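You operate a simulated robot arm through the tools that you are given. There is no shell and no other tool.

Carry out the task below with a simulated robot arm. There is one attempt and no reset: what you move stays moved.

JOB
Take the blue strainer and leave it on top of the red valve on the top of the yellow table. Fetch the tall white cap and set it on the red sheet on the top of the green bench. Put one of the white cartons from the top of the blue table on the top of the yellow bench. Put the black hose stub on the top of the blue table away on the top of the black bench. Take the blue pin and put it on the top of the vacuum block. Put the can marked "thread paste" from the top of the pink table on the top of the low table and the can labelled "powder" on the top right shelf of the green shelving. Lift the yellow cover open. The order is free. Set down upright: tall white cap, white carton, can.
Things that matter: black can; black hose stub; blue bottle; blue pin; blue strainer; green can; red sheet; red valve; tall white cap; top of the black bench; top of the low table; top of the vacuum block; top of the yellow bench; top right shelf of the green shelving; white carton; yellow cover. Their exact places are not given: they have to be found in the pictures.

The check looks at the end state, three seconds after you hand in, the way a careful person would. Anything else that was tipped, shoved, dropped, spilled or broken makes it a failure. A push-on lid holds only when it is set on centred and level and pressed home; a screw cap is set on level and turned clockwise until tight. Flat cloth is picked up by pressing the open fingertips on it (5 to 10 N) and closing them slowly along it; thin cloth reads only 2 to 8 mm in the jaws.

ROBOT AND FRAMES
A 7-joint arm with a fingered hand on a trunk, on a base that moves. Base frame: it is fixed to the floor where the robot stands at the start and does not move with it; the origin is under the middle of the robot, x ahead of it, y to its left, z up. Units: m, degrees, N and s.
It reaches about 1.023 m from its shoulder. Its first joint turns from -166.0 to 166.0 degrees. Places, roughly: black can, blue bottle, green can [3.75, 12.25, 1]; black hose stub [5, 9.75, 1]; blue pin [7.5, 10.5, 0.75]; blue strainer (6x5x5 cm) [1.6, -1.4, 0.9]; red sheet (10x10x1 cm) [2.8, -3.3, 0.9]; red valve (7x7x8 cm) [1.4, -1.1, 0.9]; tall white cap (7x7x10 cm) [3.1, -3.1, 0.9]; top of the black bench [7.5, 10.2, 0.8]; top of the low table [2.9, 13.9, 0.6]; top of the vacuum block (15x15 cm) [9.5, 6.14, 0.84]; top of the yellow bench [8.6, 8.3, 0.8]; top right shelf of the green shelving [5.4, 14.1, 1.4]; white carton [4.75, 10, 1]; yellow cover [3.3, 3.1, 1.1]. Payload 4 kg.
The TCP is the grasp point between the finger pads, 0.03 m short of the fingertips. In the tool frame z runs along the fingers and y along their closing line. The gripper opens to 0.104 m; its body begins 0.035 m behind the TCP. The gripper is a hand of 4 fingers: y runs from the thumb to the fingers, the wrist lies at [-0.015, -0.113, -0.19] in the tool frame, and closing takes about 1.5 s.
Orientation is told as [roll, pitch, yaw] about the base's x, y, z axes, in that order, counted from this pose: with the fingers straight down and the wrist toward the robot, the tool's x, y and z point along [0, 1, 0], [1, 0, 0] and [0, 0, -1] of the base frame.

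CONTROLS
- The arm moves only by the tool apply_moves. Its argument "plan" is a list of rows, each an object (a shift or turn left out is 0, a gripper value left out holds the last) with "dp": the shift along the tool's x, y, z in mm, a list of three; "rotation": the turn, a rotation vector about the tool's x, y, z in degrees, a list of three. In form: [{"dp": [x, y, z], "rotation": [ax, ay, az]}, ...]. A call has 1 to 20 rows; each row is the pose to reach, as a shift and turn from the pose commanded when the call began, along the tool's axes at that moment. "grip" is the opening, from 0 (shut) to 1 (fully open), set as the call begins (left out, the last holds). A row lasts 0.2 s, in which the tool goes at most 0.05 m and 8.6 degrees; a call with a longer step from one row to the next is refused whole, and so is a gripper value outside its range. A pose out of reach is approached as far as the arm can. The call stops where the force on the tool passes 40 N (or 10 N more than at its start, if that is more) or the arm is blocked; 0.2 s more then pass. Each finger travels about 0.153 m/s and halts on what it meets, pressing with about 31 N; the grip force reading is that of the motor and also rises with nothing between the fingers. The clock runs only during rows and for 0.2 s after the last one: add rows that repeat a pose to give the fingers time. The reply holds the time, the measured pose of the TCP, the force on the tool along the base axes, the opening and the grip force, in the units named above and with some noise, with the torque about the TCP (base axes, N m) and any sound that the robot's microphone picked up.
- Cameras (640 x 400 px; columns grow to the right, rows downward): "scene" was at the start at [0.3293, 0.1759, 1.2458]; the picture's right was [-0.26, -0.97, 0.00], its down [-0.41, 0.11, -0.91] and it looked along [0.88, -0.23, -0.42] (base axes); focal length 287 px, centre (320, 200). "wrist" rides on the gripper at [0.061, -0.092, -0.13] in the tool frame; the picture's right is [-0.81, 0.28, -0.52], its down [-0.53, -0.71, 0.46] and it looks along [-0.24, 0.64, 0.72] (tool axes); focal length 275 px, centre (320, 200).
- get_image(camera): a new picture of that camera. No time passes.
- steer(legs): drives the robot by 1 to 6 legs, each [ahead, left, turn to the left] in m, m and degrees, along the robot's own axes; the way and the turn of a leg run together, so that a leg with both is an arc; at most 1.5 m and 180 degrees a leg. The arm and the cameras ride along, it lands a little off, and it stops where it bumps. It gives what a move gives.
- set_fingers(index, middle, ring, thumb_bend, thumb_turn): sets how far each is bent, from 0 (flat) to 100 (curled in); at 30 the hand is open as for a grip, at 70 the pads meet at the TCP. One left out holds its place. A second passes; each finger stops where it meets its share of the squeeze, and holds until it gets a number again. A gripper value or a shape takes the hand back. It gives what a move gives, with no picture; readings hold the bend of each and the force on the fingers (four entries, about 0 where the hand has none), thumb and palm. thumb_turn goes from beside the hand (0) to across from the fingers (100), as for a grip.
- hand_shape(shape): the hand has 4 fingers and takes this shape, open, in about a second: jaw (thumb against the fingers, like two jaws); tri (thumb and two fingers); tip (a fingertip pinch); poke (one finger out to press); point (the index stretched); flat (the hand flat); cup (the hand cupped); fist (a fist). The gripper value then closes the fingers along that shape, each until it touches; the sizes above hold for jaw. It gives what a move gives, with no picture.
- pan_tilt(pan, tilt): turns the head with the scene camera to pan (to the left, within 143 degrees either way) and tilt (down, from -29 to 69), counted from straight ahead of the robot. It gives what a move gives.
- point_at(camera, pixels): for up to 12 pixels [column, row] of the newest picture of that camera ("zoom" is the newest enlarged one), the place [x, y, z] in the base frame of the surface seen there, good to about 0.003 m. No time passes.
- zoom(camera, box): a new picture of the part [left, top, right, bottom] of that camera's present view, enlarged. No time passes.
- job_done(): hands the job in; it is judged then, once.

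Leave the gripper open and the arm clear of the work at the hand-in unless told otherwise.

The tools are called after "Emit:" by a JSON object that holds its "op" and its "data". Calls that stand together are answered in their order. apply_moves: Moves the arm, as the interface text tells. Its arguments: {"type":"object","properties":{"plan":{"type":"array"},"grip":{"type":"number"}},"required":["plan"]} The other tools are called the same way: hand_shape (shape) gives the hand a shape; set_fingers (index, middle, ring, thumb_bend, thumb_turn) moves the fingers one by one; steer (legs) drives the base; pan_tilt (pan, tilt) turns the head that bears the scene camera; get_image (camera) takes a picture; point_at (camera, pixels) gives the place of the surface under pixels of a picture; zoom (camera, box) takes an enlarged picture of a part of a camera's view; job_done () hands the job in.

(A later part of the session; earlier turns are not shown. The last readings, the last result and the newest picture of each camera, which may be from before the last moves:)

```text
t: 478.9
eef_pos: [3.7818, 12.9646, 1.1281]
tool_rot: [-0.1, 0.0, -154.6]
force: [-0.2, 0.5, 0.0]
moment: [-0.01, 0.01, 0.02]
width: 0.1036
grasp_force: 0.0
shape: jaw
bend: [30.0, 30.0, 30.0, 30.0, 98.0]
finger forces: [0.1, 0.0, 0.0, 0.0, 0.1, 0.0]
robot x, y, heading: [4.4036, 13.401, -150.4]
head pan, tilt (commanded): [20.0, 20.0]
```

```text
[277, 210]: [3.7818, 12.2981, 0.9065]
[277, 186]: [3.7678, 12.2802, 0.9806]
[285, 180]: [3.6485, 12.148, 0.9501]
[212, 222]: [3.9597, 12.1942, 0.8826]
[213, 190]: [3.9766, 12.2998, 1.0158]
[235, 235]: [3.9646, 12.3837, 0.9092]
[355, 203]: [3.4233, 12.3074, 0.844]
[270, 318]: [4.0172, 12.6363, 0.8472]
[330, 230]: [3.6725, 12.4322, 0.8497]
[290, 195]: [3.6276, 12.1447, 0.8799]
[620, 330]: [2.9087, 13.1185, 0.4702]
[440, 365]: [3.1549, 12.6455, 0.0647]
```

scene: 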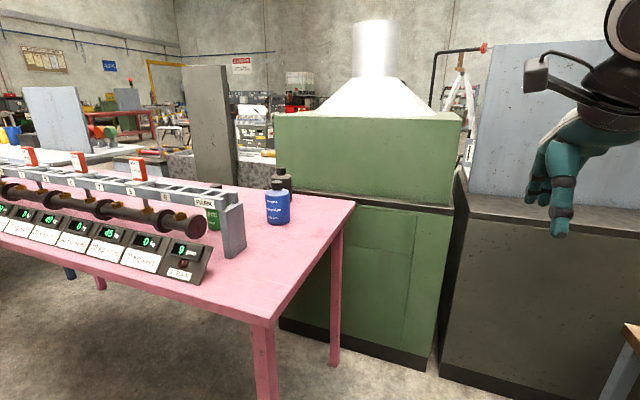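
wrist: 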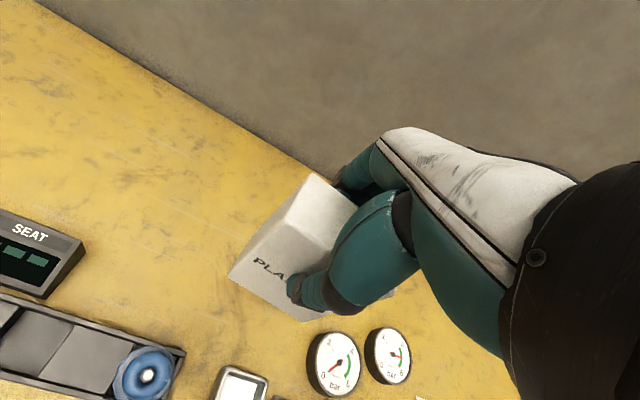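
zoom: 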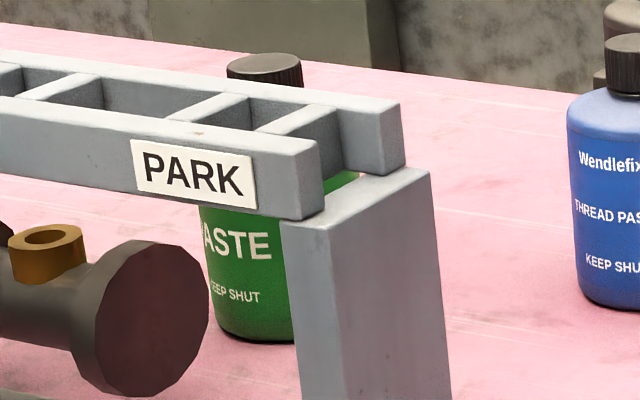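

Blue = "THREAD PASTE", black = "POWDER" (to be verified), green = some other paste. I measure the blue can's size and position.

Emit:
{"op": "zoom", "data": {"camera": "scene", "box": [255, 160, 305, 230]}}

Emit:
{"op": "point_at", "data": {"camera": "zoom", "pixels": [[240, 250], [308, 250], [374, 250], [308, 360], [250, 350], [305, 185], [275, 155], [302, 122], [333, 150], [302, 150], [380, 220], [325, 60]]}}

```text
5.71 times, centred on (280, 195) of scene
```

zoom: 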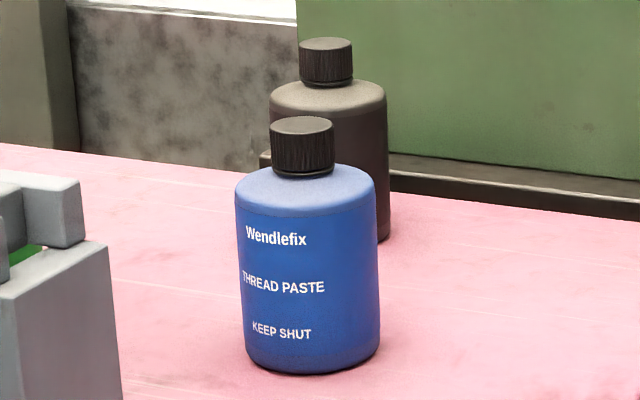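

```text
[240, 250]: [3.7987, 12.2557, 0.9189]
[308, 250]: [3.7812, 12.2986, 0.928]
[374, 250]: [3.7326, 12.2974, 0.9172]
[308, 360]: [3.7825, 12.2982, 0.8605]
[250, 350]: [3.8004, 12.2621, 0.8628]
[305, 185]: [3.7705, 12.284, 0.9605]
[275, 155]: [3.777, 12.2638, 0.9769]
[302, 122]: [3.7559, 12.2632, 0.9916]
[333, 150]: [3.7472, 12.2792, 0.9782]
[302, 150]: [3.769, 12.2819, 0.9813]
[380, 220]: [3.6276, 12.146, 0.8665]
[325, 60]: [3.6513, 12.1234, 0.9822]
```

Blue can centre ≈ (3.761,12.2645), cap 36 mm wide, z 0.962–0.992. I'll take it from the aisle over the rail end. I raise the hand, align it, and move the base.

Emit:
{"op": "apply_moves", "data": {"plan": [{"dp": [0, 0, -20], "rotation": [0, 0, -2]}, {"dp": [0, 0, -45], "rotation": [0, 0, -4]}, {"dp": [0, 0, -70], "rotation": [0, 0, -4]}, {"dp": [0, 0, -70], "rotation": [0, 0, -4]}]}}

Emit:
{"op": "steer", "data": {"legs": [[0, 0.6, 0], [0.23, 0, 0]]}}

Emit:
{"op": "pan_tilt", "data": {"pan": 5, "tilt": 25}}

Emit:
{"op": "get_image", "data": {"camera": "scene"}}

Emit:
{"op": "get_image", "data": {"camera": "wrist"}}

```text
t: 479.9
eef_pos: [3.7818, 12.9636, 1.1989]
tool_rot: [-0.1, 0.0, -150.5]
force: [-0.6, 0.5, -0.5]
moment: [0.07, 0.03, 0.0]
width: 0.1042
grasp_force: 0.0
shape: jaw
bend: [30.0, 30.0, 30.0, 30.0, 98.0]
finger forces: [0.1, 0.0, 0.1, 0.0, 0.0, 0.0]
robot x, y, heading: [4.3992, 13.4018, -150.3]
head pan, tilt (commanded): [20.0, 20.0]
```

```text
t: 484.7
eef_pos: [3.8757, 12.3303, 1.1984]
tool_rot: [0.1, 0.0, -150.7]
force: [0.1, -0.6, -0.3]
moment: [0.0, -0.01, 0.03]
width: 0.1039
grasp_force: 0.1
shape: jaw
bend: [30.0, 30.0, 30.0, 30.0, 98.0]
finger forces: [0.0, 0.0, 0.1, 0.1, 0.1, 0.0]
robot x, y, heading: [4.4967, 12.7632, -150.3]
head pan, tilt (commanded): [20.0, 20.0]
```

```text
t: 485.4
eef_pos: [3.8751, 12.3294, 1.1981]
tool_rot: [0.0, 0.0, -150.6]
force: [0.0, -0.2, 0.1]
moment: [0.01, 0.0, -0.01]
width: 0.1039
grasp_force: 0.1
shape: jaw
bend: [30.0, 30.0, 30.0, 30.0, 98.0]
finger forces: [0.1, 0.0, 0.0, 0.0, 0.0, 0.0]
robot x, y, heading: [4.4954, 12.7617, -150.5]
head pan, tilt (commanded): [5.0, 25.0]
```

```text
taken
```

scene: 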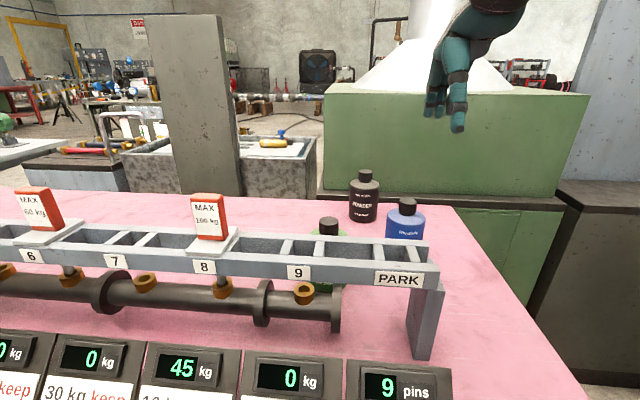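

```text
taken
```

wrist: 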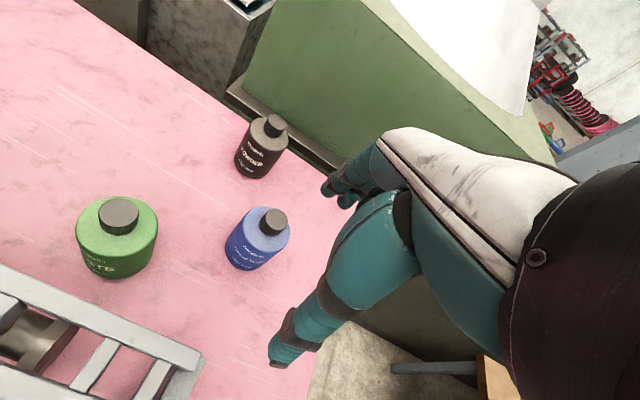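

The wrist view shows all three. I zoom to read labels and get positions.

Emit:
{"op": "zoom", "data": {"camera": "wrist", "box": [60, 90, 320, 300]}}

Emit:
{"op": "zoom", "data": {"camera": "scene", "box": [310, 150, 450, 260]}}

Emit:
{"op": "point_at", "data": {"camera": "wrist", "pixels": [[272, 220], [284, 222], [262, 218], [272, 232], [275, 123], [119, 214], [250, 235], [265, 145], [150, 345], [200, 360]]}}

```text
1.90 times, centred on (190, 195) of wrist
```

zoom: 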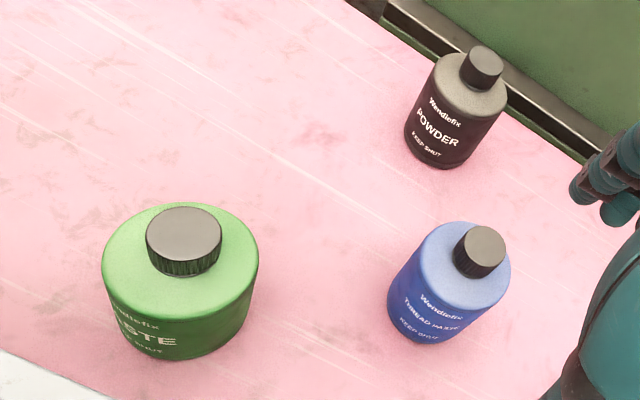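

```text
3.64 times, centred on (380, 205) of scene
```

zoom: 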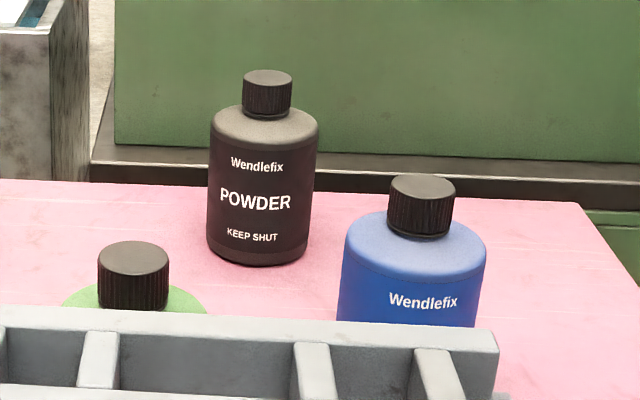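

```text
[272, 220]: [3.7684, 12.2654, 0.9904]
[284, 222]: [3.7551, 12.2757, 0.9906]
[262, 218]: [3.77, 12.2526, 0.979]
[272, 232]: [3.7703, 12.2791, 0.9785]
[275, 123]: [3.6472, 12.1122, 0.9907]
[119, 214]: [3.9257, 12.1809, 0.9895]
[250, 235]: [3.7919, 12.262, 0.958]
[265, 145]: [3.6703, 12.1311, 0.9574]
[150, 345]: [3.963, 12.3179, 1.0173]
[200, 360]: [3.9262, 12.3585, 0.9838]
```

Confirmed: black "POWDER", blue "THREAD PASTE", green only "PASTE". Blue cap centre ≈ (3.763,12.2665). I move above it and descend to z≈0.995 around the cap.

Emit:
{"op": "apply_moves", "data": {"plan": [{"dp": [0, 43, 0]}, {"dp": [0, 86, 0]}, {"dp": [0, 128, 0]}, {"dp": [0, 128, 45]}, {"dp": [0, 128, 90]}, {"dp": [0, 128, 130]}, {"dp": [0, 128, 130]}]}}

Emit:
{"op": "get_image", "data": {"camera": "wrist"}}

Emit:
{"op": "zoom", "data": {"camera": "scene", "box": [320, 100, 480, 260]}}

```text
t: 487.1
eef_pos: [3.7621, 12.2659, 1.0674]
tool_rot: [0.1, 0.0, -150.6]
force: [-0.3, 0.6, 0.3]
moment: [0.05, 0.01, 0.01]
width: 0.1038
grasp_force: 0.2
shape: jaw
bend: [30.0, 30.0, 30.0, 30.0, 98.0]
finger forces: [0.0, 0.0, 0.1, 0.0, 0.1, 0.0]
robot x, y, heading: [4.4965, 12.7634, -150.6]
head pan, tilt (commanded): [5.0, 25.0]
```

```text
taken
```

wrist: 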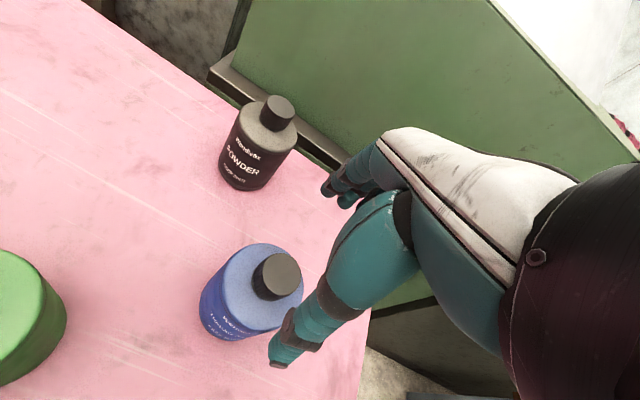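

```text
2.50 times, centred on (400, 180) of scene
```

zoom: 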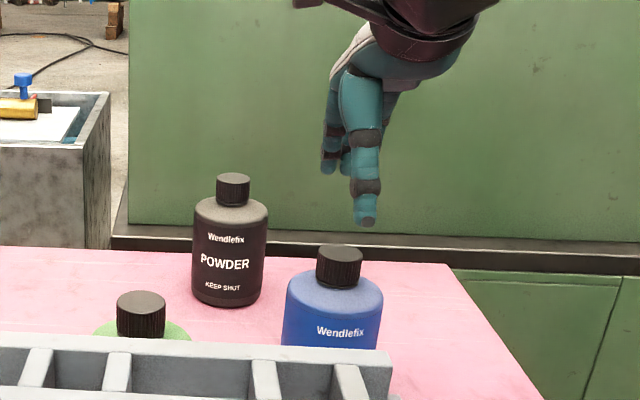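

Emit:
{"op": "point_at", "data": {"camera": "wrist", "pixels": [[280, 270], [268, 270], [292, 270], [280, 258], [280, 283], [240, 290]]}}

```text
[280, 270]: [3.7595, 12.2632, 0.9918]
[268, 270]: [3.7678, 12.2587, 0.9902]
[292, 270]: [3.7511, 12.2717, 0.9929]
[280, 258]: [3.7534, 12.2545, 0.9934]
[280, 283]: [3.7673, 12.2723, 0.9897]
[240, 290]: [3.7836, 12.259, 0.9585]
```

Cap centre (3.760,12.264): nearly aligned. I descend and close on the cap.

Emit:
{"op": "apply_moves", "data": {"plan": [{"dp": [0, 2, 25]}, {"dp": [0, 2, 48]}, {"dp": [0, 2, 62]}, {"dp": [0, 2, 71]}, {"dp": [0, 2, 71]}]}}

Emit:
{"op": "apply_moves", "data": {"plan": [{"dp": [0, 0, 0]}, {"dp": [0, 0, 0]}, {"dp": [0, 0, 0]}, {"dp": [0, 0, 0]}, {"dp": [0, 0, 0]}, {"dp": [0, 0, 0]}, {"dp": [0, 0, 0]}, {"dp": [0, 0, 0]}, {"dp": [0, 0, 0]}], "grip": 0.05}}

Emit:
{"op": "zoom", "data": {"camera": "scene", "box": [320, 100, 480, 260]}}

Emit:
{"op": "get_image", "data": {"camera": "wrist"}}

```text
t: 488.2
eef_pos: [3.7624, 12.2648, 0.9968]
tool_rot: [0.0, 0.0, -150.7]
force: [0.1, -0.3, -0.1]
moment: [-0.03, 0.01, 0.01]
width: 0.104
grasp_force: 0.1
shape: jaw
bend: [30.0, 30.0, 30.0, 30.0, 98.0]
finger forces: [0.1, 0.0, 0.1, 0.0, 0.1, 0.0]
robot x, y, heading: [4.4935, 12.7624, -150.4]
head pan, tilt (commanded): [5.0, 25.0]
```

```text
t: 490.2
eef_pos: [3.7625, 12.2656, 0.9973]
tool_rot: [0.0, 0.0, -150.8]
force: [1.5, 0.5, -1.2]
moment: [0.01, 0.04, 0.01]
width: 0.0272
grasp_force: 31.0
shape: jaw
bend: [74.0, 55.0, 60.0, 75.0, 100.0]
finger forces: [15.8, 9.7, 0.0, 0.1, 24.8, 0.1]
robot x, y, heading: [4.4977, 12.7688, -150.5]
head pan, tilt (commanded): [5.0, 25.0]
```

```text
2.50 times, centred on (400, 180) of scene
```

zoom: 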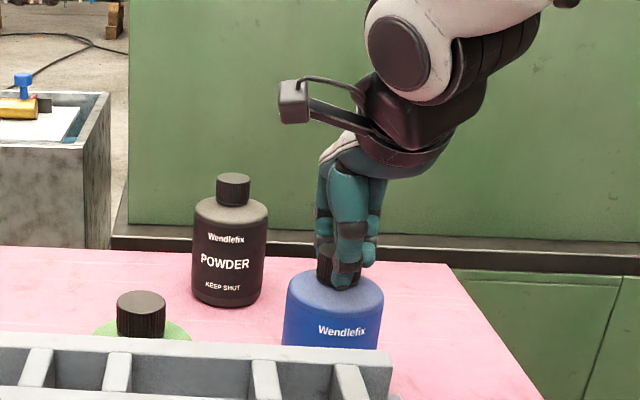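

```text
taken
```

wrist: 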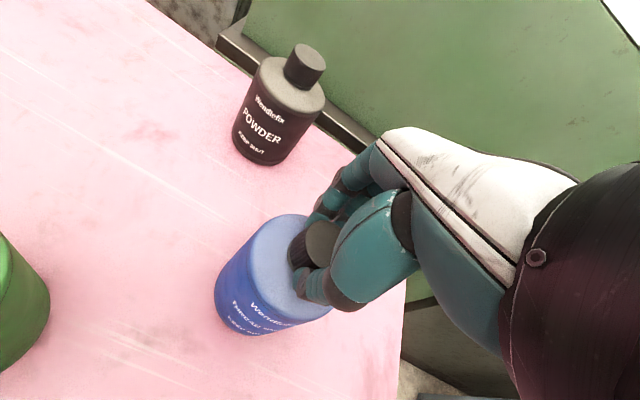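

Gripped the cap. I lift 20 mm first and check that the can comes along.

Emit:
{"op": "apply_moves", "data": {"plan": [{"dp": [0, 0, -5]}, {"dp": [0, 0, -12]}, {"dp": [0, 0, -22]}, {"dp": [0, 0, -22]}]}}

Emit:
{"op": "zoom", "data": {"camera": "scene", "box": [320, 100, 480, 260]}}

```text
t: 491.2
eef_pos: [3.7618, 12.2656, 1.0199]
tool_rot: [0.0, 0.0, -150.6]
force: [-0.7, 0.4, -4.3]
moment: [0.02, -0.02, -0.01]
width: 0.027
grasp_force: 31.1
shape: jaw
bend: [74.0, 55.0, 60.0, 75.0, 100.0]
finger forces: [16.0, 9.7, 0.0, 0.0, 24.4, 0.0]
robot x, y, heading: [4.4928, 12.7653, -150.5]
head pan, tilt (commanded): [5.0, 25.0]
```

```text
2.50 times, centred on (400, 180) of scene
```

zoom: 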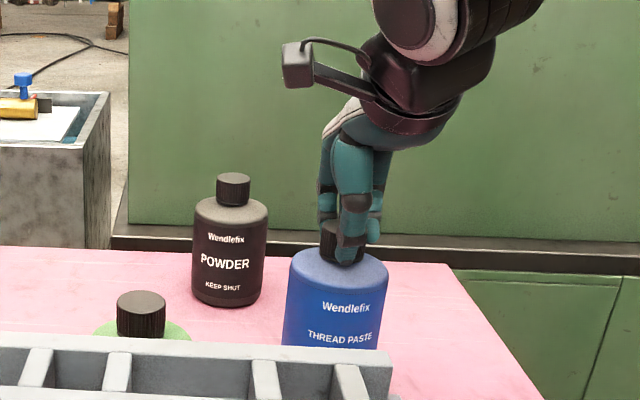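

The can lifts as one piece. I raise it 70 mm more and strafe right past the table's end, then look at the low table.

Emit:
{"op": "apply_moves", "data": {"plan": [{"dp": [0, 0, -30]}, {"dp": [0, 0, -70]}, {"dp": [0, 0, -110]}, {"dp": [0, 0, -110]}]}}

Emit:
{"op": "steer", "data": {"legs": [[0, -0.6, 0]]}}

Emit:
{"op": "pan_tilt", "data": {"pan": -40, "tilt": 35}}

Emit:
{"op": "get_image", "data": {"camera": "scene"}}

Emit:
{"op": "pan_tilt", "data": {"pan": -15, "tilt": 35}}

Emit:
{"op": "get_image", "data": {"camera": "scene"}}

```text
t: 492.2
eef_pos: [3.7618, 12.2655, 1.1286]
tool_rot: [0.0, 0.0, -150.7]
force: [-0.3, 0.0, -4.3]
moment: [-0.02, -0.02, 0.02]
width: 0.0269
grasp_force: 30.8
shape: jaw
bend: [74.0, 55.0, 60.0, 75.0, 100.0]
finger forces: [16.1, 9.8, 0.1, 0.0, 24.5, 0.1]
robot x, y, heading: [4.4962, 12.766, -150.5]
head pan, tilt (commanded): [5.0, 25.0]
```

```text
t: 495.6
eef_pos: [3.4664, 12.7878, 1.1284]
tool_rot: [-0.1, 0.0, -150.7]
force: [-0.9, -0.6, -3.5]
moment: [0.0, -0.02, -0.02]
width: 0.0269
grasp_force: 31.2
shape: jaw
bend: [74.0, 55.0, 60.0, 75.0, 100.0]
finger forces: [16.1, 9.8, 0.1, 0.0, 24.5, 0.1]
robot x, y, heading: [4.2002, 13.2862, -150.5]
head pan, tilt (commanded): [5.0, 25.0]
```

```text
t: 496.8
eef_pos: [3.4669, 12.7889, 1.1288]
tool_rot: [-0.1, 0.0, -150.7]
force: [0.9, 0.5, -4.8]
moment: [-0.02, -0.01, 0.01]
width: 0.0269
grasp_force: 31.1
shape: jaw
bend: [74.0, 55.0, 60.0, 75.0, 100.0]
finger forces: [16.1, 9.8, 0.1, 0.1, 24.4, 0.0]
robot x, y, heading: [4.2018, 13.2872, -150.4]
head pan, tilt (commanded): [-40.0, 35.0]
```

```text
taken
```

scene: 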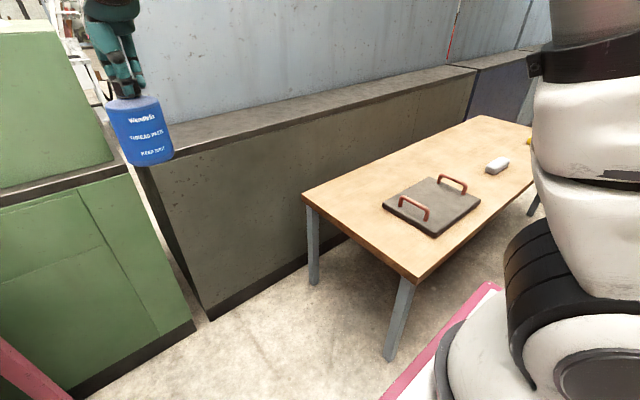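

```text
t: 497.6
eef_pos: [3.4662, 12.7885, 1.1284]
tool_rot: [0.0, 0.1, -150.8]
force: [0.5, 0.2, -4.1]
moment: [0.0, 0.01, 0.02]
width: 0.027
grasp_force: 30.6
shape: jaw
bend: [74.0, 55.0, 60.0, 75.0, 100.0]
finger forces: [16.1, 9.8, 0.0, 0.0, 24.5, 0.1]
robot x, y, heading: [4.2016, 13.2875, -150.5]
head pan, tilt (commanded): [-15.0, 35.0]
```

```text
taken
```

scene: 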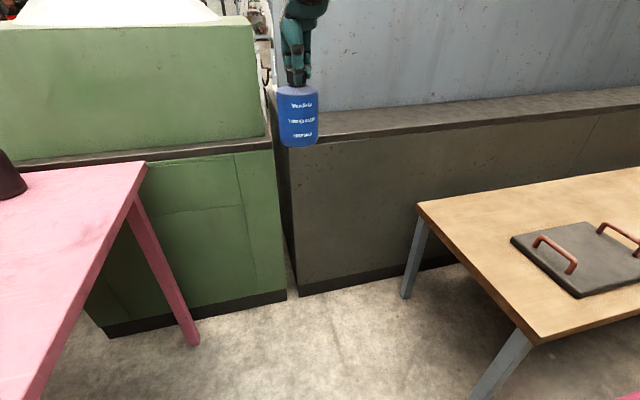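

The low table (brown) holds a plate with handles and a white block; its near-left part is free. I read points.

Emit:
{"op": "point_at", "data": {"camera": "scene", "pixels": [[420, 207], [535, 338], [460, 225], [480, 205], [500, 225], [512, 240], [578, 295], [590, 225], [480, 250], [520, 195], [630, 320], [405, 298]]}}

```text
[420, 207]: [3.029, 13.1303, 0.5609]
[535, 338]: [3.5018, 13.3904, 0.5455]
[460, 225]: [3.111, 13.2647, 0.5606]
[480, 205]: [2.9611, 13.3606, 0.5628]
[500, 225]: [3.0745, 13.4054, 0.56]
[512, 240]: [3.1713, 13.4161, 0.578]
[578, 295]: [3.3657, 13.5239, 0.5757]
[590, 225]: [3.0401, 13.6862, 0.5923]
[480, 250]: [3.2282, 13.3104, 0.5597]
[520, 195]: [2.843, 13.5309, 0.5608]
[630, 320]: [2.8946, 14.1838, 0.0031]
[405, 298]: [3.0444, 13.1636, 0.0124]
```

Low table top z=0.56; free spot near (3.05,13.40), left of the plate. I check the cabinet beside it and strafe right 0.7 m.

Emit:
{"op": "point_at", "data": {"camera": "scene", "pixels": [[350, 220], [500, 170], [400, 120], [600, 160], [300, 140]]}}

Emit:
{"op": "steer", "data": {"legs": [[0, -0.72, 0]]}}

Emit:
{"op": "pan_tilt", "data": {"pan": 0, "tilt": 35}}

Emit:
{"op": "get_image", "data": {"camera": "scene"}}

Emit:
{"op": "get_image", "data": {"camera": "wrist"}}

```text
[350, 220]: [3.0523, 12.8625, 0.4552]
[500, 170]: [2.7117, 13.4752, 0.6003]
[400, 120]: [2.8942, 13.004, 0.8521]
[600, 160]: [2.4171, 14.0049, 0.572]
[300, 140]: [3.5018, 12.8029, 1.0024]
```

```text
t: 501.6
eef_pos: [3.1136, 13.4076, 1.1276]
tool_rot: [0.0, 0.0, -150.4]
force: [-0.2, 0.1, -4.6]
moment: [-0.02, -0.01, 0.03]
width: 0.0269
grasp_force: 30.8
shape: jaw
bend: [74.0, 55.0, 60.0, 75.0, 100.0]
finger forces: [16.3, 9.8, 0.1, 0.0, 24.4, 0.0]
robot x, y, heading: [3.8444, 13.9153, -150.2]
head pan, tilt (commanded): [-15.0, 35.0]
```

```text
t: 502.4
eef_pos: [3.1143, 13.4083, 1.1285]
tool_rot: [0.0, 0.2, -150.3]
force: [0.0, -0.2, -4.9]
moment: [-0.01, 0.0, 0.03]
width: 0.0269
grasp_force: 31.2
shape: jaw
bend: [74.0, 55.0, 60.0, 75.0, 100.0]
finger forces: [16.1, 9.9, 0.0, 0.1, 24.4, 0.0]
robot x, y, heading: [3.8457, 13.9125, -150.0]
head pan, tilt (commanded): [0.0, 35.0]
```

```text
taken
```

scene: 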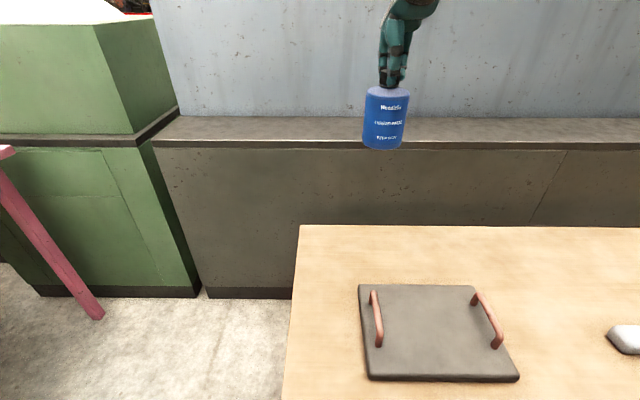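

```text
taken
```

wrist: 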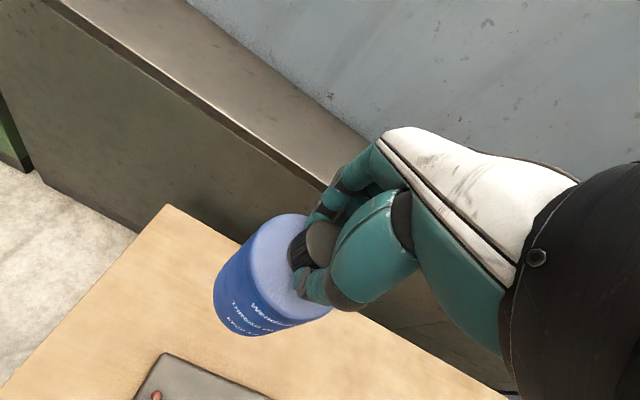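

I check the free patch behind the plate at (340,255) and the plate's back edge.

Emit:
{"op": "point_at", "data": {"camera": "scene", "pixels": [[340, 255], [330, 240], [360, 265], [360, 288], [400, 288], [310, 232], [400, 232], [330, 280]]}}

```text
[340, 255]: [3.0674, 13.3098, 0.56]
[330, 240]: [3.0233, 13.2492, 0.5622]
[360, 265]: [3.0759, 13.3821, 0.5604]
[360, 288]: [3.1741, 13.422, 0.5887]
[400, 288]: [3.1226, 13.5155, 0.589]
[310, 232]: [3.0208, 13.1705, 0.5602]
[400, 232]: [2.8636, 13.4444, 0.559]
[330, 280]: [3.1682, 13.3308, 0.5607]
```

I place at (3.045,13.365): forward 82 mm and down to just above the table.

Emit:
{"op": "apply_moves", "data": {"plan": [{"dp": [1, 40, 0]}, {"dp": [3, 82, 0]}, {"dp": [3, 82, 45]}, {"dp": [3, 82, 90]}, {"dp": [3, 82, 135]}, {"dp": [3, 82, 180]}, {"dp": [3, 82, 225]}, {"dp": [3, 82, 270]}, {"dp": [3, 82, 315]}, {"dp": [3, 82, 355]}, {"dp": [3, 82, 390]}, {"dp": [3, 82, 406]}, {"dp": [3, 82, 406]}]}}

Emit:
{"op": "get_image", "data": {"camera": "scene"}}

Emit:
{"op": "get_image", "data": {"camera": "wrist"}}

```text
t: 505.1
eef_pos: [3.0418, 13.3656, 0.7215]
tool_rot: [0.0, 0.0, -150.3]
force: [0.3, -0.5, -4.5]
moment: [-0.02, -0.03, 0.05]
width: 0.027
grasp_force: 31.1
shape: jaw
bend: [74.0, 55.0, 60.0, 75.0, 100.0]
finger forces: [16.1, 10.2, 0.0, 0.1, 24.4, 0.0]
robot x, y, heading: [3.8445, 13.9122, -150.2]
head pan, tilt (commanded): [0.0, 35.0]
```

```text
taken
```

scene: 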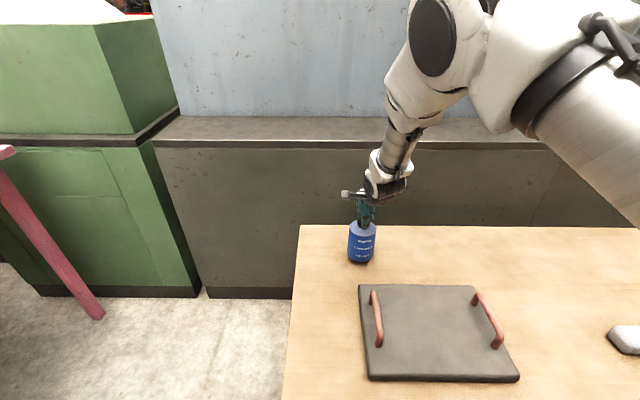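

```text
taken
```

wrist: 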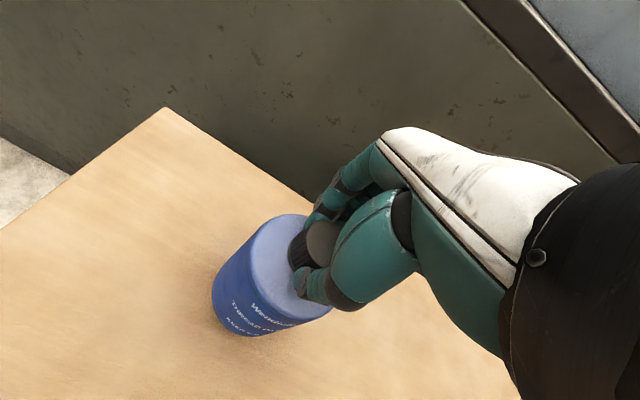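

The spot is clear. I lower in small steps until contact.

Emit:
{"op": "apply_moves", "data": {"plan": [{"dp": [0, 0, 4]}, {"dp": [0, 0, 8]}, {"dp": [0, 0, 11]}, {"dp": [0, 0, 13]}, {"dp": [0, 0, 13]}]}}

```text
t: 506.4
eef_pos: [3.0435, 13.3655, 0.7104]
tool_rot: [0.1, 0.1, -150.3]
force: [-0.2, 0.1, -4.1]
moment: [0.02, 0.0, -0.02]
width: 0.0264
grasp_force: 31.2
shape: jaw
bend: [74.0, 55.0, 60.0, 75.0, 100.0]
finger forces: [16.2, 10.2, 0.0, 0.1, 24.4, 0.1]
robot x, y, heading: [3.8459, 13.9151, -149.7]
head pan, tilt (commanded): [0.0, 35.0]
```

Emit:
{"op": "apply_moves", "data": {"plan": [{"dp": [0, 0, 1]}, {"dp": [0, 0, 2]}, {"dp": [0, 0, 3]}, {"dp": [0, 0, 3]}]}}

```text
t: 507.4
eef_pos: [3.0446, 13.3648, 0.7085]
tool_rot: [-0.1, 0.0, -150.3]
force: [1.0, 0.1, 3.3]
moment: [-0.03, -0.03, 0.01]
width: 0.027
grasp_force: 31.0
shape: jaw
bend: [74.0, 55.0, 60.0, 75.0, 100.0]
finger forces: [16.1, 10.0, 0.0, 0.0, 26.5, 0.0]
robot x, y, heading: [3.8442, 13.9116, -149.8]
head pan, tilt (commanded): [0.0, 35.0]
```

Contact. I release and lift.

Emit:
{"op": "apply_moves", "data": {"plan": [{"dp": [0, 0, 0]}, {"dp": [0, 0, 0]}, {"dp": [0, 0, 0]}], "grip": 0.5}}

Emit:
{"op": "apply_moves", "data": {"plan": [{"dp": [0, 0, 0]}, {"dp": [0, 0, 0]}, {"dp": [0, 0, 0]}, {"dp": [0, 0, 0]}, {"dp": [0, 0, -20]}, {"dp": [0, 0, -60]}, {"dp": [0, 0, -105]}, {"dp": [0, 0, -150]}, {"dp": [0, 0, -195]}, {"dp": [0, 0, -240]}, {"dp": [0, 0, -285]}, {"dp": [0, 0, -330]}, {"dp": [0, 0, -375]}, {"dp": [0, -40, -400]}, {"dp": [0, -85, -420]}, {"dp": [0, -130, -440]}, {"dp": [0, -160, -460]}, {"dp": [0, -160, -480]}, {"dp": [0, -160, -480]}], "grip": 1}}

Emit:
{"op": "get_image", "data": {"camera": "scene"}}

```text
t: 508.1
eef_pos: [3.0434, 13.3653, 0.7055]
tool_rot: [-0.1, 0.1, -150.3]
force: [-0.6, 0.2, -0.4]
moment: [0.03, -0.01, 0.03]
width: 0.0518
grasp_force: 0.0
shape: jaw
bend: [74.0, 45.0, 41.0, 70.0, 100.0]
finger forces: [0.1, 0.1, 0.0, 0.1, 0.0, 0.1]
robot x, y, heading: [3.8443, 13.9125, -150.2]
head pan, tilt (commanded): [0.0, 35.0]
```

```text
t: 512.1
eef_pos: [3.1818, 13.4461, 1.1866]
tool_rot: [0.0, 0.0, -150.3]
force: [-0.7, 0.2, -0.6]
moment: [-0.01, -0.01, -0.03]
width: 0.104
grasp_force: 0.0
shape: jaw
bend: [30.0, 30.0, 30.0, 30.0, 98.0]
finger forces: [0.0, 0.0, 0.1, 0.1, 0.0, 0.0]
robot x, y, heading: [3.846, 13.9131, -150.0]
head pan, tilt (commanded): [0.0, 35.0]
```

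```text
taken
```

scene: 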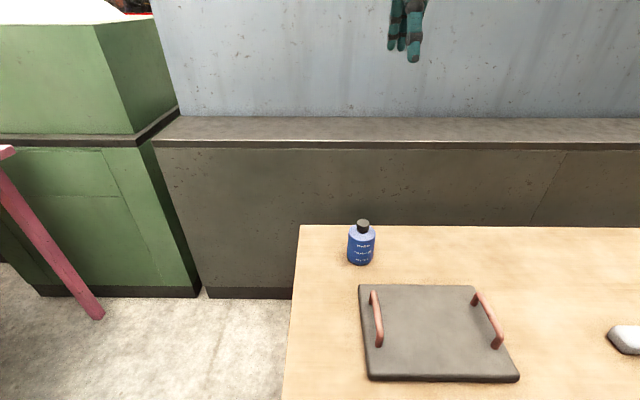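

The thread paste can stands upright on the low table. Before taking the powder I look at the green shelving; I turn right 60° and pan to it.

Emit:
{"op": "steer", "data": {"legs": [[-0.1, 0, 0], [0, 0, -60]]}}

Emit:
{"op": "pan_tilt", "data": {"pan": -125, "tilt": 5}}

Emit:
{"op": "get_image", "data": {"camera": "scene"}}

```text
t: 516.0
eef_pos: [3.198, 14.3065, 1.1869]
tool_rot: [0.0, 0.0, 149.5]
force: [0.0, 0.3, 1.2]
moment: [-0.03, 0.0, 0.04]
width: 0.104
grasp_force: 0.1
shape: jaw
bend: [30.0, 30.0, 30.0, 30.0, 98.0]
finger forces: [0.0, 0.1, 0.1, 0.1, 0.0, 0.1]
robot x, y, heading: [3.9359, 13.9622, 149.6]
head pan, tilt (commanded): [0.0, 35.0]
```

```text
t: 518.0
eef_pos: [3.1979, 14.3056, 1.1869]
tool_rot: [0.0, 0.1, 149.5]
force: [0.4, 0.1, -0.1]
moment: [0.0, 0.0, -0.01]
width: 0.1037
grasp_force: 0.1
shape: jaw
bend: [30.0, 30.0, 30.0, 30.0, 98.0]
finger forces: [0.0, 0.1, 0.0, 0.1, 0.0, 0.0]
robot x, y, heading: [3.9357, 13.9656, 149.8]
head pan, tilt (commanded): [-125.0, 5.0]
```

```text
taken
```

scene: 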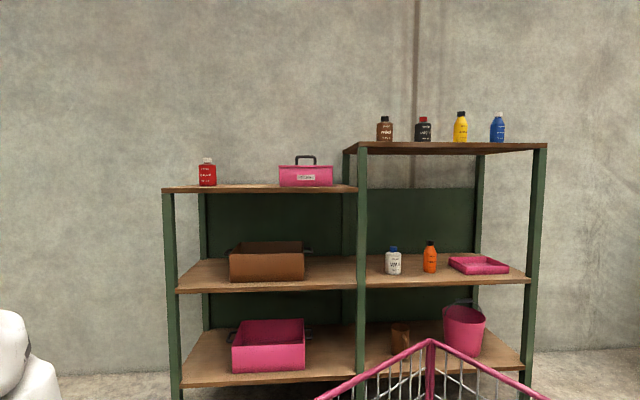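

The shelving's right bay has the highest shelf with four bottles. I read its position and height.

Emit:
{"op": "point_at", "data": {"camera": "scene", "pixels": [[365, 148], [545, 147], [385, 128], [423, 128], [460, 126], [497, 126], [440, 145], [405, 147], [265, 190], [350, 150], [480, 147], [360, 250]]}}

Emit:
{"op": "zoom", "data": {"camera": "scene", "box": [330, 90, 570, 220]}}

```text
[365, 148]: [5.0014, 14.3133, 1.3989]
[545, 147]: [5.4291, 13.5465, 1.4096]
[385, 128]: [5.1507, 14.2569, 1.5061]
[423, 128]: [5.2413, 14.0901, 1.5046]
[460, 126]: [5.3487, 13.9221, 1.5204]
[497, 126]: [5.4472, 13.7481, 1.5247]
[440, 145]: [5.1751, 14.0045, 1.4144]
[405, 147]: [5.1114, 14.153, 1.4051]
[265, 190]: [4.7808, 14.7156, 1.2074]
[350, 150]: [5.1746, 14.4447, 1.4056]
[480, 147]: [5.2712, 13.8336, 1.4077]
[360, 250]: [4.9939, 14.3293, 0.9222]
```

```text
2.67 times, centred on (450, 155) of scene
```

zoom: 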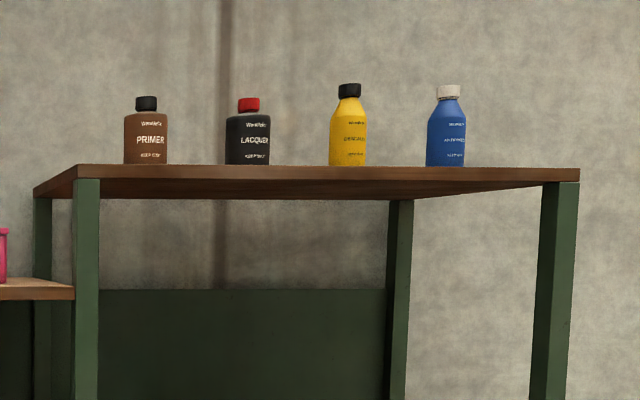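

Top-right shelf surface is at z≈1.415, front edge at a=10.955, bottles spaced ~0.19 m; there is a gap between the black "LACQUER" and the yellow bottle. I test in free space whether the arm can hold the hand, fingers down, at z≈1.6.

Emit:
{"op": "apply_moves", "data": {"plan": [{"dp": [0, 0, -45]}, {"dp": [0, 0, -90]}, {"dp": [0, -10, -135]}, {"dp": [0, -20, -180]}, {"dp": [0, -30, -225]}, {"dp": [0, -40, -270]}, {"dp": [0, -50, -315]}, {"dp": [0, -60, -360]}, {"dp": [0, -60, -400]}, {"dp": [0, -60, -415]}, {"dp": [0, -60, -415]}]}}

Emit:
{"op": "pan_tilt", "data": {"pan": -20, "tilt": -20}}

Emit:
{"op": "get_image", "data": {"camera": "scene"}}

```text
t: 520.4
eef_pos: [3.2644, 14.2726, 1.5566]
tool_rot: [-0.1, 0.0, 149.5]
force: [-0.9, 0.1, -0.4]
moment: [0.01, -0.02, 0.0]
width: 0.1039
grasp_force: 0.1
shape: jaw
bend: [30.0, 30.0, 30.0, 30.0, 98.0]
finger forces: [0.1, 0.0, 0.0, 0.0, 0.0, 0.0]
out of reach, approached as far as the arm can: row 9, 10, 11
robot x, y, heading: [3.9303, 13.9639, 149.8]
head pan, tilt (commanded): [-125.0, 5.0]
```

```text
t: 522.2
eef_pos: [3.2643, 14.2726, 1.5565]
tool_rot: [0.0, 0.0, 149.5]
force: [0.4, 0.7, 0.6]
moment: [0.01, 0.03, -0.02]
width: 0.1041
grasp_force: 0.0
shape: jaw
bend: [30.0, 30.0, 30.0, 30.0, 98.0]
finger forces: [0.0, 0.0, 0.0, 0.0, 0.0, 0.0]
robot x, y, heading: [3.931, 13.9629, 149.8]
head pan, tilt (commanded): [-20.0, -20.0]
```

```text
taken
```

scene: 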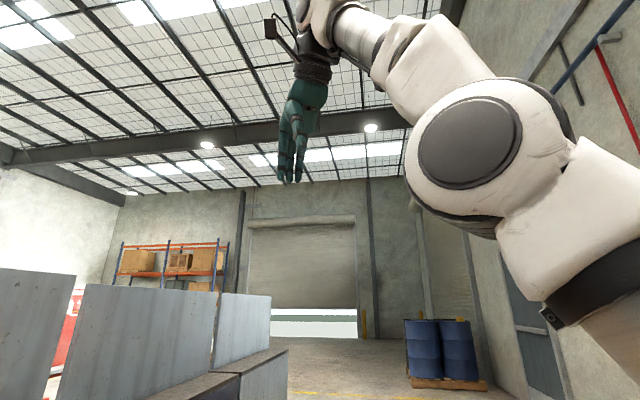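

Fingers-down reaches only z≈1.557. Tilting the hand sideways about the closing line (which keeps a cap grip valid) lowers the wrist. I test a 45° tilt in free space and raise to 1.62.

Emit:
{"op": "apply_moves", "data": {"plan": [{"dp": [0, 0, 0], "rotation": [0, 8, 0]}, {"dp": [0, 0, 0], "rotation": [0, 16, 0]}, {"dp": [0, 0, 0], "rotation": [0, 24, 0]}, {"dp": [0, 0, 0], "rotation": [0, 32, 0]}, {"dp": [0, 0, 0], "rotation": [0, 40, 0]}, {"dp": [0, 0, -10], "rotation": [0, 45, 0]}, {"dp": [0, 0, -40], "rotation": [0, 45, 0]}, {"dp": [0, 0, -65], "rotation": [0, 45, 0]}, {"dp": [0, 0, -65], "rotation": [0, 45, 0]}]}}

Emit:
{"op": "get_image", "data": {"camera": "scene"}}

```text
t: 524.2
eef_pos: [3.2629, 14.2726, 1.6214]
tool_rot: [45.1, 0.1, 149.6]
force: [0.8, -0.9, 0.0]
moment: [0.02, 0.0, -0.02]
width: 0.104
grasp_force: 0.1
shape: jaw
bend: [30.0, 30.0, 30.0, 30.0, 98.0]
finger forces: [0.0, 0.0, 0.0, 0.0, 0.0, 0.0]
robot x, y, heading: [3.9338, 13.9623, 150.1]
head pan, tilt (commanded): [-20.0, -20.0]
```

```text
taken
```

scene: 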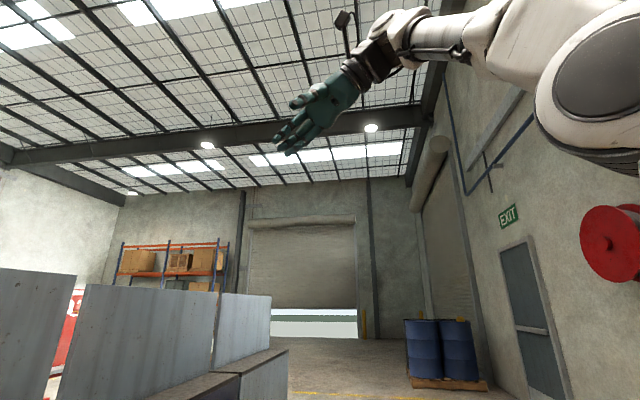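

With 45° tilt it is easy, and the numbers show fingers-down is limited only by reach; with the target closer (≈0.62 m ahead, in line with the shoulder) fingers-down will reach z≈1.62. So I'll keep the simple upright cap grip. I return the hand to the carry pose and go pick the black can.

Emit:
{"op": "apply_moves", "data": {"plan": [{"dp": [-30, 3, 30], "rotation": [0, -4.5, 0]}, {"dp": [-60, 6, 60], "rotation": [0, -9, 0]}, {"dp": [-90, 9, 90], "rotation": [0, -13.5, 0]}, {"dp": [-120, 12, 120], "rotation": [0, -18, 0]}, {"dp": [-150, 15, 150], "rotation": [0, -22.5, 0]}, {"dp": [-180, 18, 180], "rotation": [0, -27, 0]}, {"dp": [-210, 21, 210], "rotation": [0, -31.5, 0]}, {"dp": [-240, 24, 240], "rotation": [0, -36, 0]}, {"dp": [-270, 27, 270], "rotation": [0, -40.5, 0]}, {"dp": [-300, 30, 300], "rotation": [0, -45, 0]}, {"dp": [-300, 30, 300], "rotation": [0, -45, 0]}]}}

Emit:
{"op": "steer", "data": {"legs": [[0, 0, 60], [0, 1.33, 0]]}}

Emit:
{"op": "pan_tilt", "data": {"pan": 5, "tilt": 25}}

Emit:
{"op": "get_image", "data": {"camera": "scene"}}

```text
t: 526.6
eef_pos: [3.238, 14.2883, 1.1959]
tool_rot: [0.0, 0.0, 149.6]
force: [-0.2, -1.2, 0.2]
moment: [0.0, 0.0, 0.02]
width: 0.104
grasp_force: 0.1
shape: jaw
bend: [30.0, 30.0, 30.0, 30.0, 98.0]
finger forces: [0.1, 0.1, 0.1, 0.1, 0.0, 0.1]
robot x, y, heading: [3.9331, 13.9607, 149.8]
head pan, tilt (commanded): [-20.0, -20.0]
```

```text
t: 535.9
eef_pos: [3.9465, 12.3739, 1.1976]
tool_rot: [0.0, 0.1, -151.0]
force: [0.1, -0.7, -0.7]
moment: [-0.01, -0.02, -0.03]
width: 0.1038
grasp_force: 0.0
shape: jaw
bend: [30.0, 30.0, 30.0, 30.0, 98.0]
finger forces: [0.1, 0.0, 0.1, 0.1, 0.1, 0.0]
robot x, y, heading: [4.5785, 12.8042, -150.7]
head pan, tilt (commanded): [-20.0, -20.0]
```

```text
t: 537.0
eef_pos: [3.9476, 12.374, 1.1979]
tool_rot: [0.0, 0.0, -151.0]
force: [0.3, -0.9, 0.8]
moment: [0.0, -0.02, 0.0]
width: 0.1037
grasp_force: 0.1
shape: jaw
bend: [30.0, 30.0, 30.0, 30.0, 98.0]
finger forces: [0.0, 0.0, 0.0, 0.0, 0.0, 0.0]
robot x, y, heading: [4.5791, 12.8064, -151.1]
head pan, tilt (commanded): [5.0, 25.0]
```

```text
taken
```

scene: 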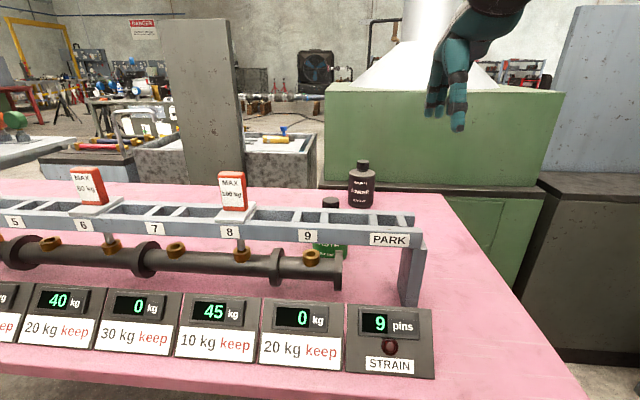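

I shift the base left 0.08 and forward 0.1 m, then look at the black can with the wrist camera.

Emit:
{"op": "steer", "data": {"legs": [[0.1, 0.08, 0.5]]}}

Emit:
{"op": "get_image", "data": {"camera": "wrist"}}

Emit:
{"op": "zoom", "data": {"camera": "scene", "box": [310, 140, 430, 230]}}

```text
t: 538.3
eef_pos: [3.9047, 12.2484, 1.1985]
tool_rot: [0.1, 0.0, -150.6]
force: [0.3, -0.6, 1.1]
moment: [0.01, 0.01, 0.01]
width: 0.104
grasp_force: 0.0
shape: jaw
bend: [30.0, 30.0, 30.0, 30.0, 98.0]
finger forces: [0.1, 0.0, 0.1, 0.0, 0.0, 0.0]
robot x, y, heading: [4.533, 12.6911, -150.1]
head pan, tilt (commanded): [5.0, 25.0]
```

```text
taken
```

wrist: 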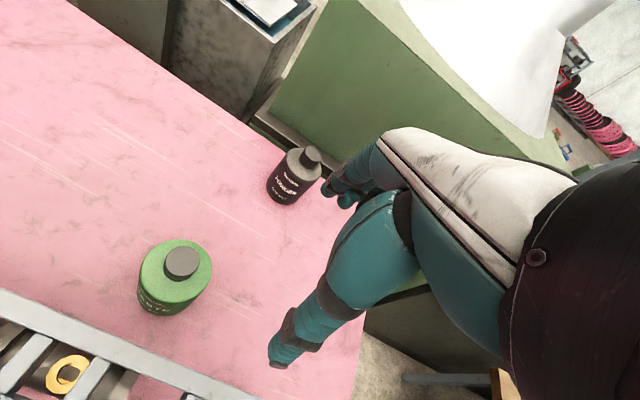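

```text
4.44 times, centred on (370, 185) of scene
```

zoom: 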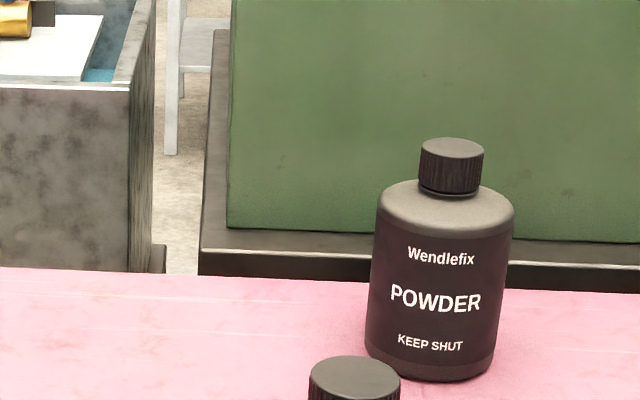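

Emit:
{"op": "point_at", "data": {"camera": "zoom", "pixels": [[451, 148], [425, 165], [481, 165], [451, 172], [440, 260], [376, 270], [510, 270], [440, 375], [445, 205]]}}

Emit:
{"op": "point_at", "data": {"camera": "wrist", "pixels": [[310, 158], [303, 155], [318, 160], [310, 150], [312, 167], [295, 175]]}}

```text
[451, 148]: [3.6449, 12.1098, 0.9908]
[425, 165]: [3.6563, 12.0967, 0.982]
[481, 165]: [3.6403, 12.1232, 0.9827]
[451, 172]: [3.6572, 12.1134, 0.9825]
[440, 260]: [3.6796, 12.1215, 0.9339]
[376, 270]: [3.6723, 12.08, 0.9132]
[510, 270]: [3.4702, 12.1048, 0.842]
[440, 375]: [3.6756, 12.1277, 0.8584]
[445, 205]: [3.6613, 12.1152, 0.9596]
```

```text
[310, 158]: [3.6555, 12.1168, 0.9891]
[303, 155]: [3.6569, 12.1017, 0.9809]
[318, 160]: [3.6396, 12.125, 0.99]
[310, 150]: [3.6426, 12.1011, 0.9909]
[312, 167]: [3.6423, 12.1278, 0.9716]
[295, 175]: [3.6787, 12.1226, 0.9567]
```

Black cap centre ≈ (3.643,12.1095). I move above it and check.

Emit:
{"op": "apply_moves", "data": {"plan": [{"dp": [-1, 43, 0]}, {"dp": [-2, 86, 0]}, {"dp": [-3, 129, 0]}, {"dp": [-4, 172, 10]}, {"dp": [-5, 215, 30]}, {"dp": [-7, 258, 60]}, {"dp": [-8, 296, 90]}, {"dp": [-8, 296, 130]}, {"dp": [-8, 296, 130]}]}}

Emit:
{"op": "get_image", "data": {"camera": "wrist"}}

Emit:
{"op": "point_at", "data": {"camera": "wrist", "pixels": [[280, 270], [268, 270], [292, 270], [280, 258], [280, 283], [240, 290]]}}

```text
refused: row 6 steps farther than a row can; nothing moved
```

```text
taken
```

wrist: 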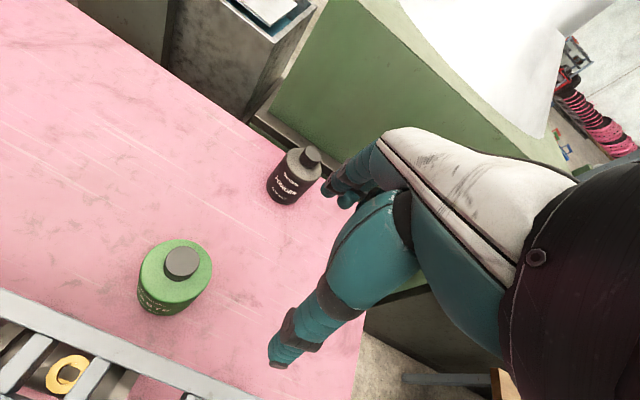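

```text
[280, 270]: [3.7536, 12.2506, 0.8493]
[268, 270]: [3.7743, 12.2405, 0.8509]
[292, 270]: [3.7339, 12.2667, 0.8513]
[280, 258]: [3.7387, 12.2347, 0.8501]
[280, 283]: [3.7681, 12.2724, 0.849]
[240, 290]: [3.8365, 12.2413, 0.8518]
```

One step exceeded the limit; I resend with smaller steps.

Emit:
{"op": "apply_moves", "data": {"plan": [{"dp": [-1, 43, 0]}, {"dp": [-2, 86, 0]}, {"dp": [-3, 129, 0]}, {"dp": [-4, 172, 5]}, {"dp": [-5, 215, 15]}, {"dp": [-7, 258, 35]}, {"dp": [-8, 296, 60]}, {"dp": [-8, 296, 100]}, {"dp": [-8, 296, 130]}, {"dp": [-8, 296, 130]}]}}

Emit:
{"op": "get_image", "data": {"camera": "wrist"}}

Emit:
{"op": "point_at", "data": {"camera": "wrist", "pixels": [[280, 270], [268, 270], [292, 270], [280, 258], [280, 283], [240, 290]]}}

```text
t: 540.5
eef_pos: [3.6428, 12.1096, 1.0662]
tool_rot: [0.0, 0.1, -150.5]
force: [1.3, 1.0, -0.4]
moment: [-0.02, 0.01, 0.0]
width: 0.1041
grasp_force: 0.1
shape: jaw
bend: [30.0, 30.0, 30.0, 30.0, 98.0]
finger forces: [0.1, 0.0, 0.1, 0.0, 0.1, 0.0]
robot x, y, heading: [4.532, 12.6881, -150.2]
head pan, tilt (commanded): [5.0, 25.0]
```

```text
taken
```

wrist: 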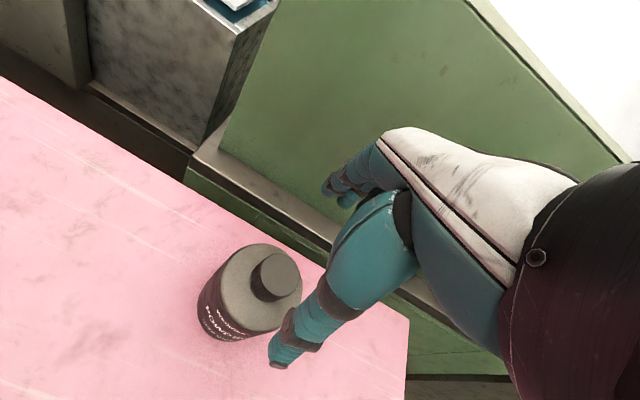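

```text
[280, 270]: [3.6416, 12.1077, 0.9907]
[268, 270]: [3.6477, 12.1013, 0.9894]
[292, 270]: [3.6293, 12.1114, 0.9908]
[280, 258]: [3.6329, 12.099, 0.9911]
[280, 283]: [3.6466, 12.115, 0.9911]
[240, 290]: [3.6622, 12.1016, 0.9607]
```

The cap is centred below the TCP. I check the distance to the green machine behind before descending.

Emit:
{"op": "point_at", "data": {"camera": "wrist", "pixels": [[280, 200], [320, 225], [300, 150], [350, 100], [240, 190], [330, 250], [300, 235]]}}

Emit:
{"op": "zoom", "data": {"camera": "scene", "box": [310, 90, 450, 220]}}

```text
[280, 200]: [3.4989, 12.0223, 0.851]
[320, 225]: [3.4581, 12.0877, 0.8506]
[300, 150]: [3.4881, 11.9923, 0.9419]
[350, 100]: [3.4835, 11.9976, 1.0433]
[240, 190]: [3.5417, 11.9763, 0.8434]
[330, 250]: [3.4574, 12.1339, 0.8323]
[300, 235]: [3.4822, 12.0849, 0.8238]
```

```text
3.08 times, centred on (380, 155) of scene
```

zoom: 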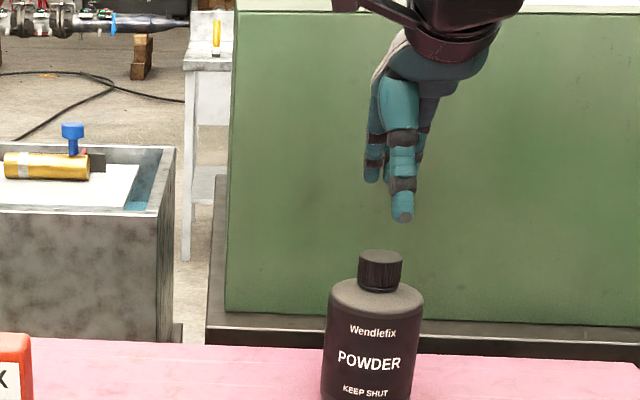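

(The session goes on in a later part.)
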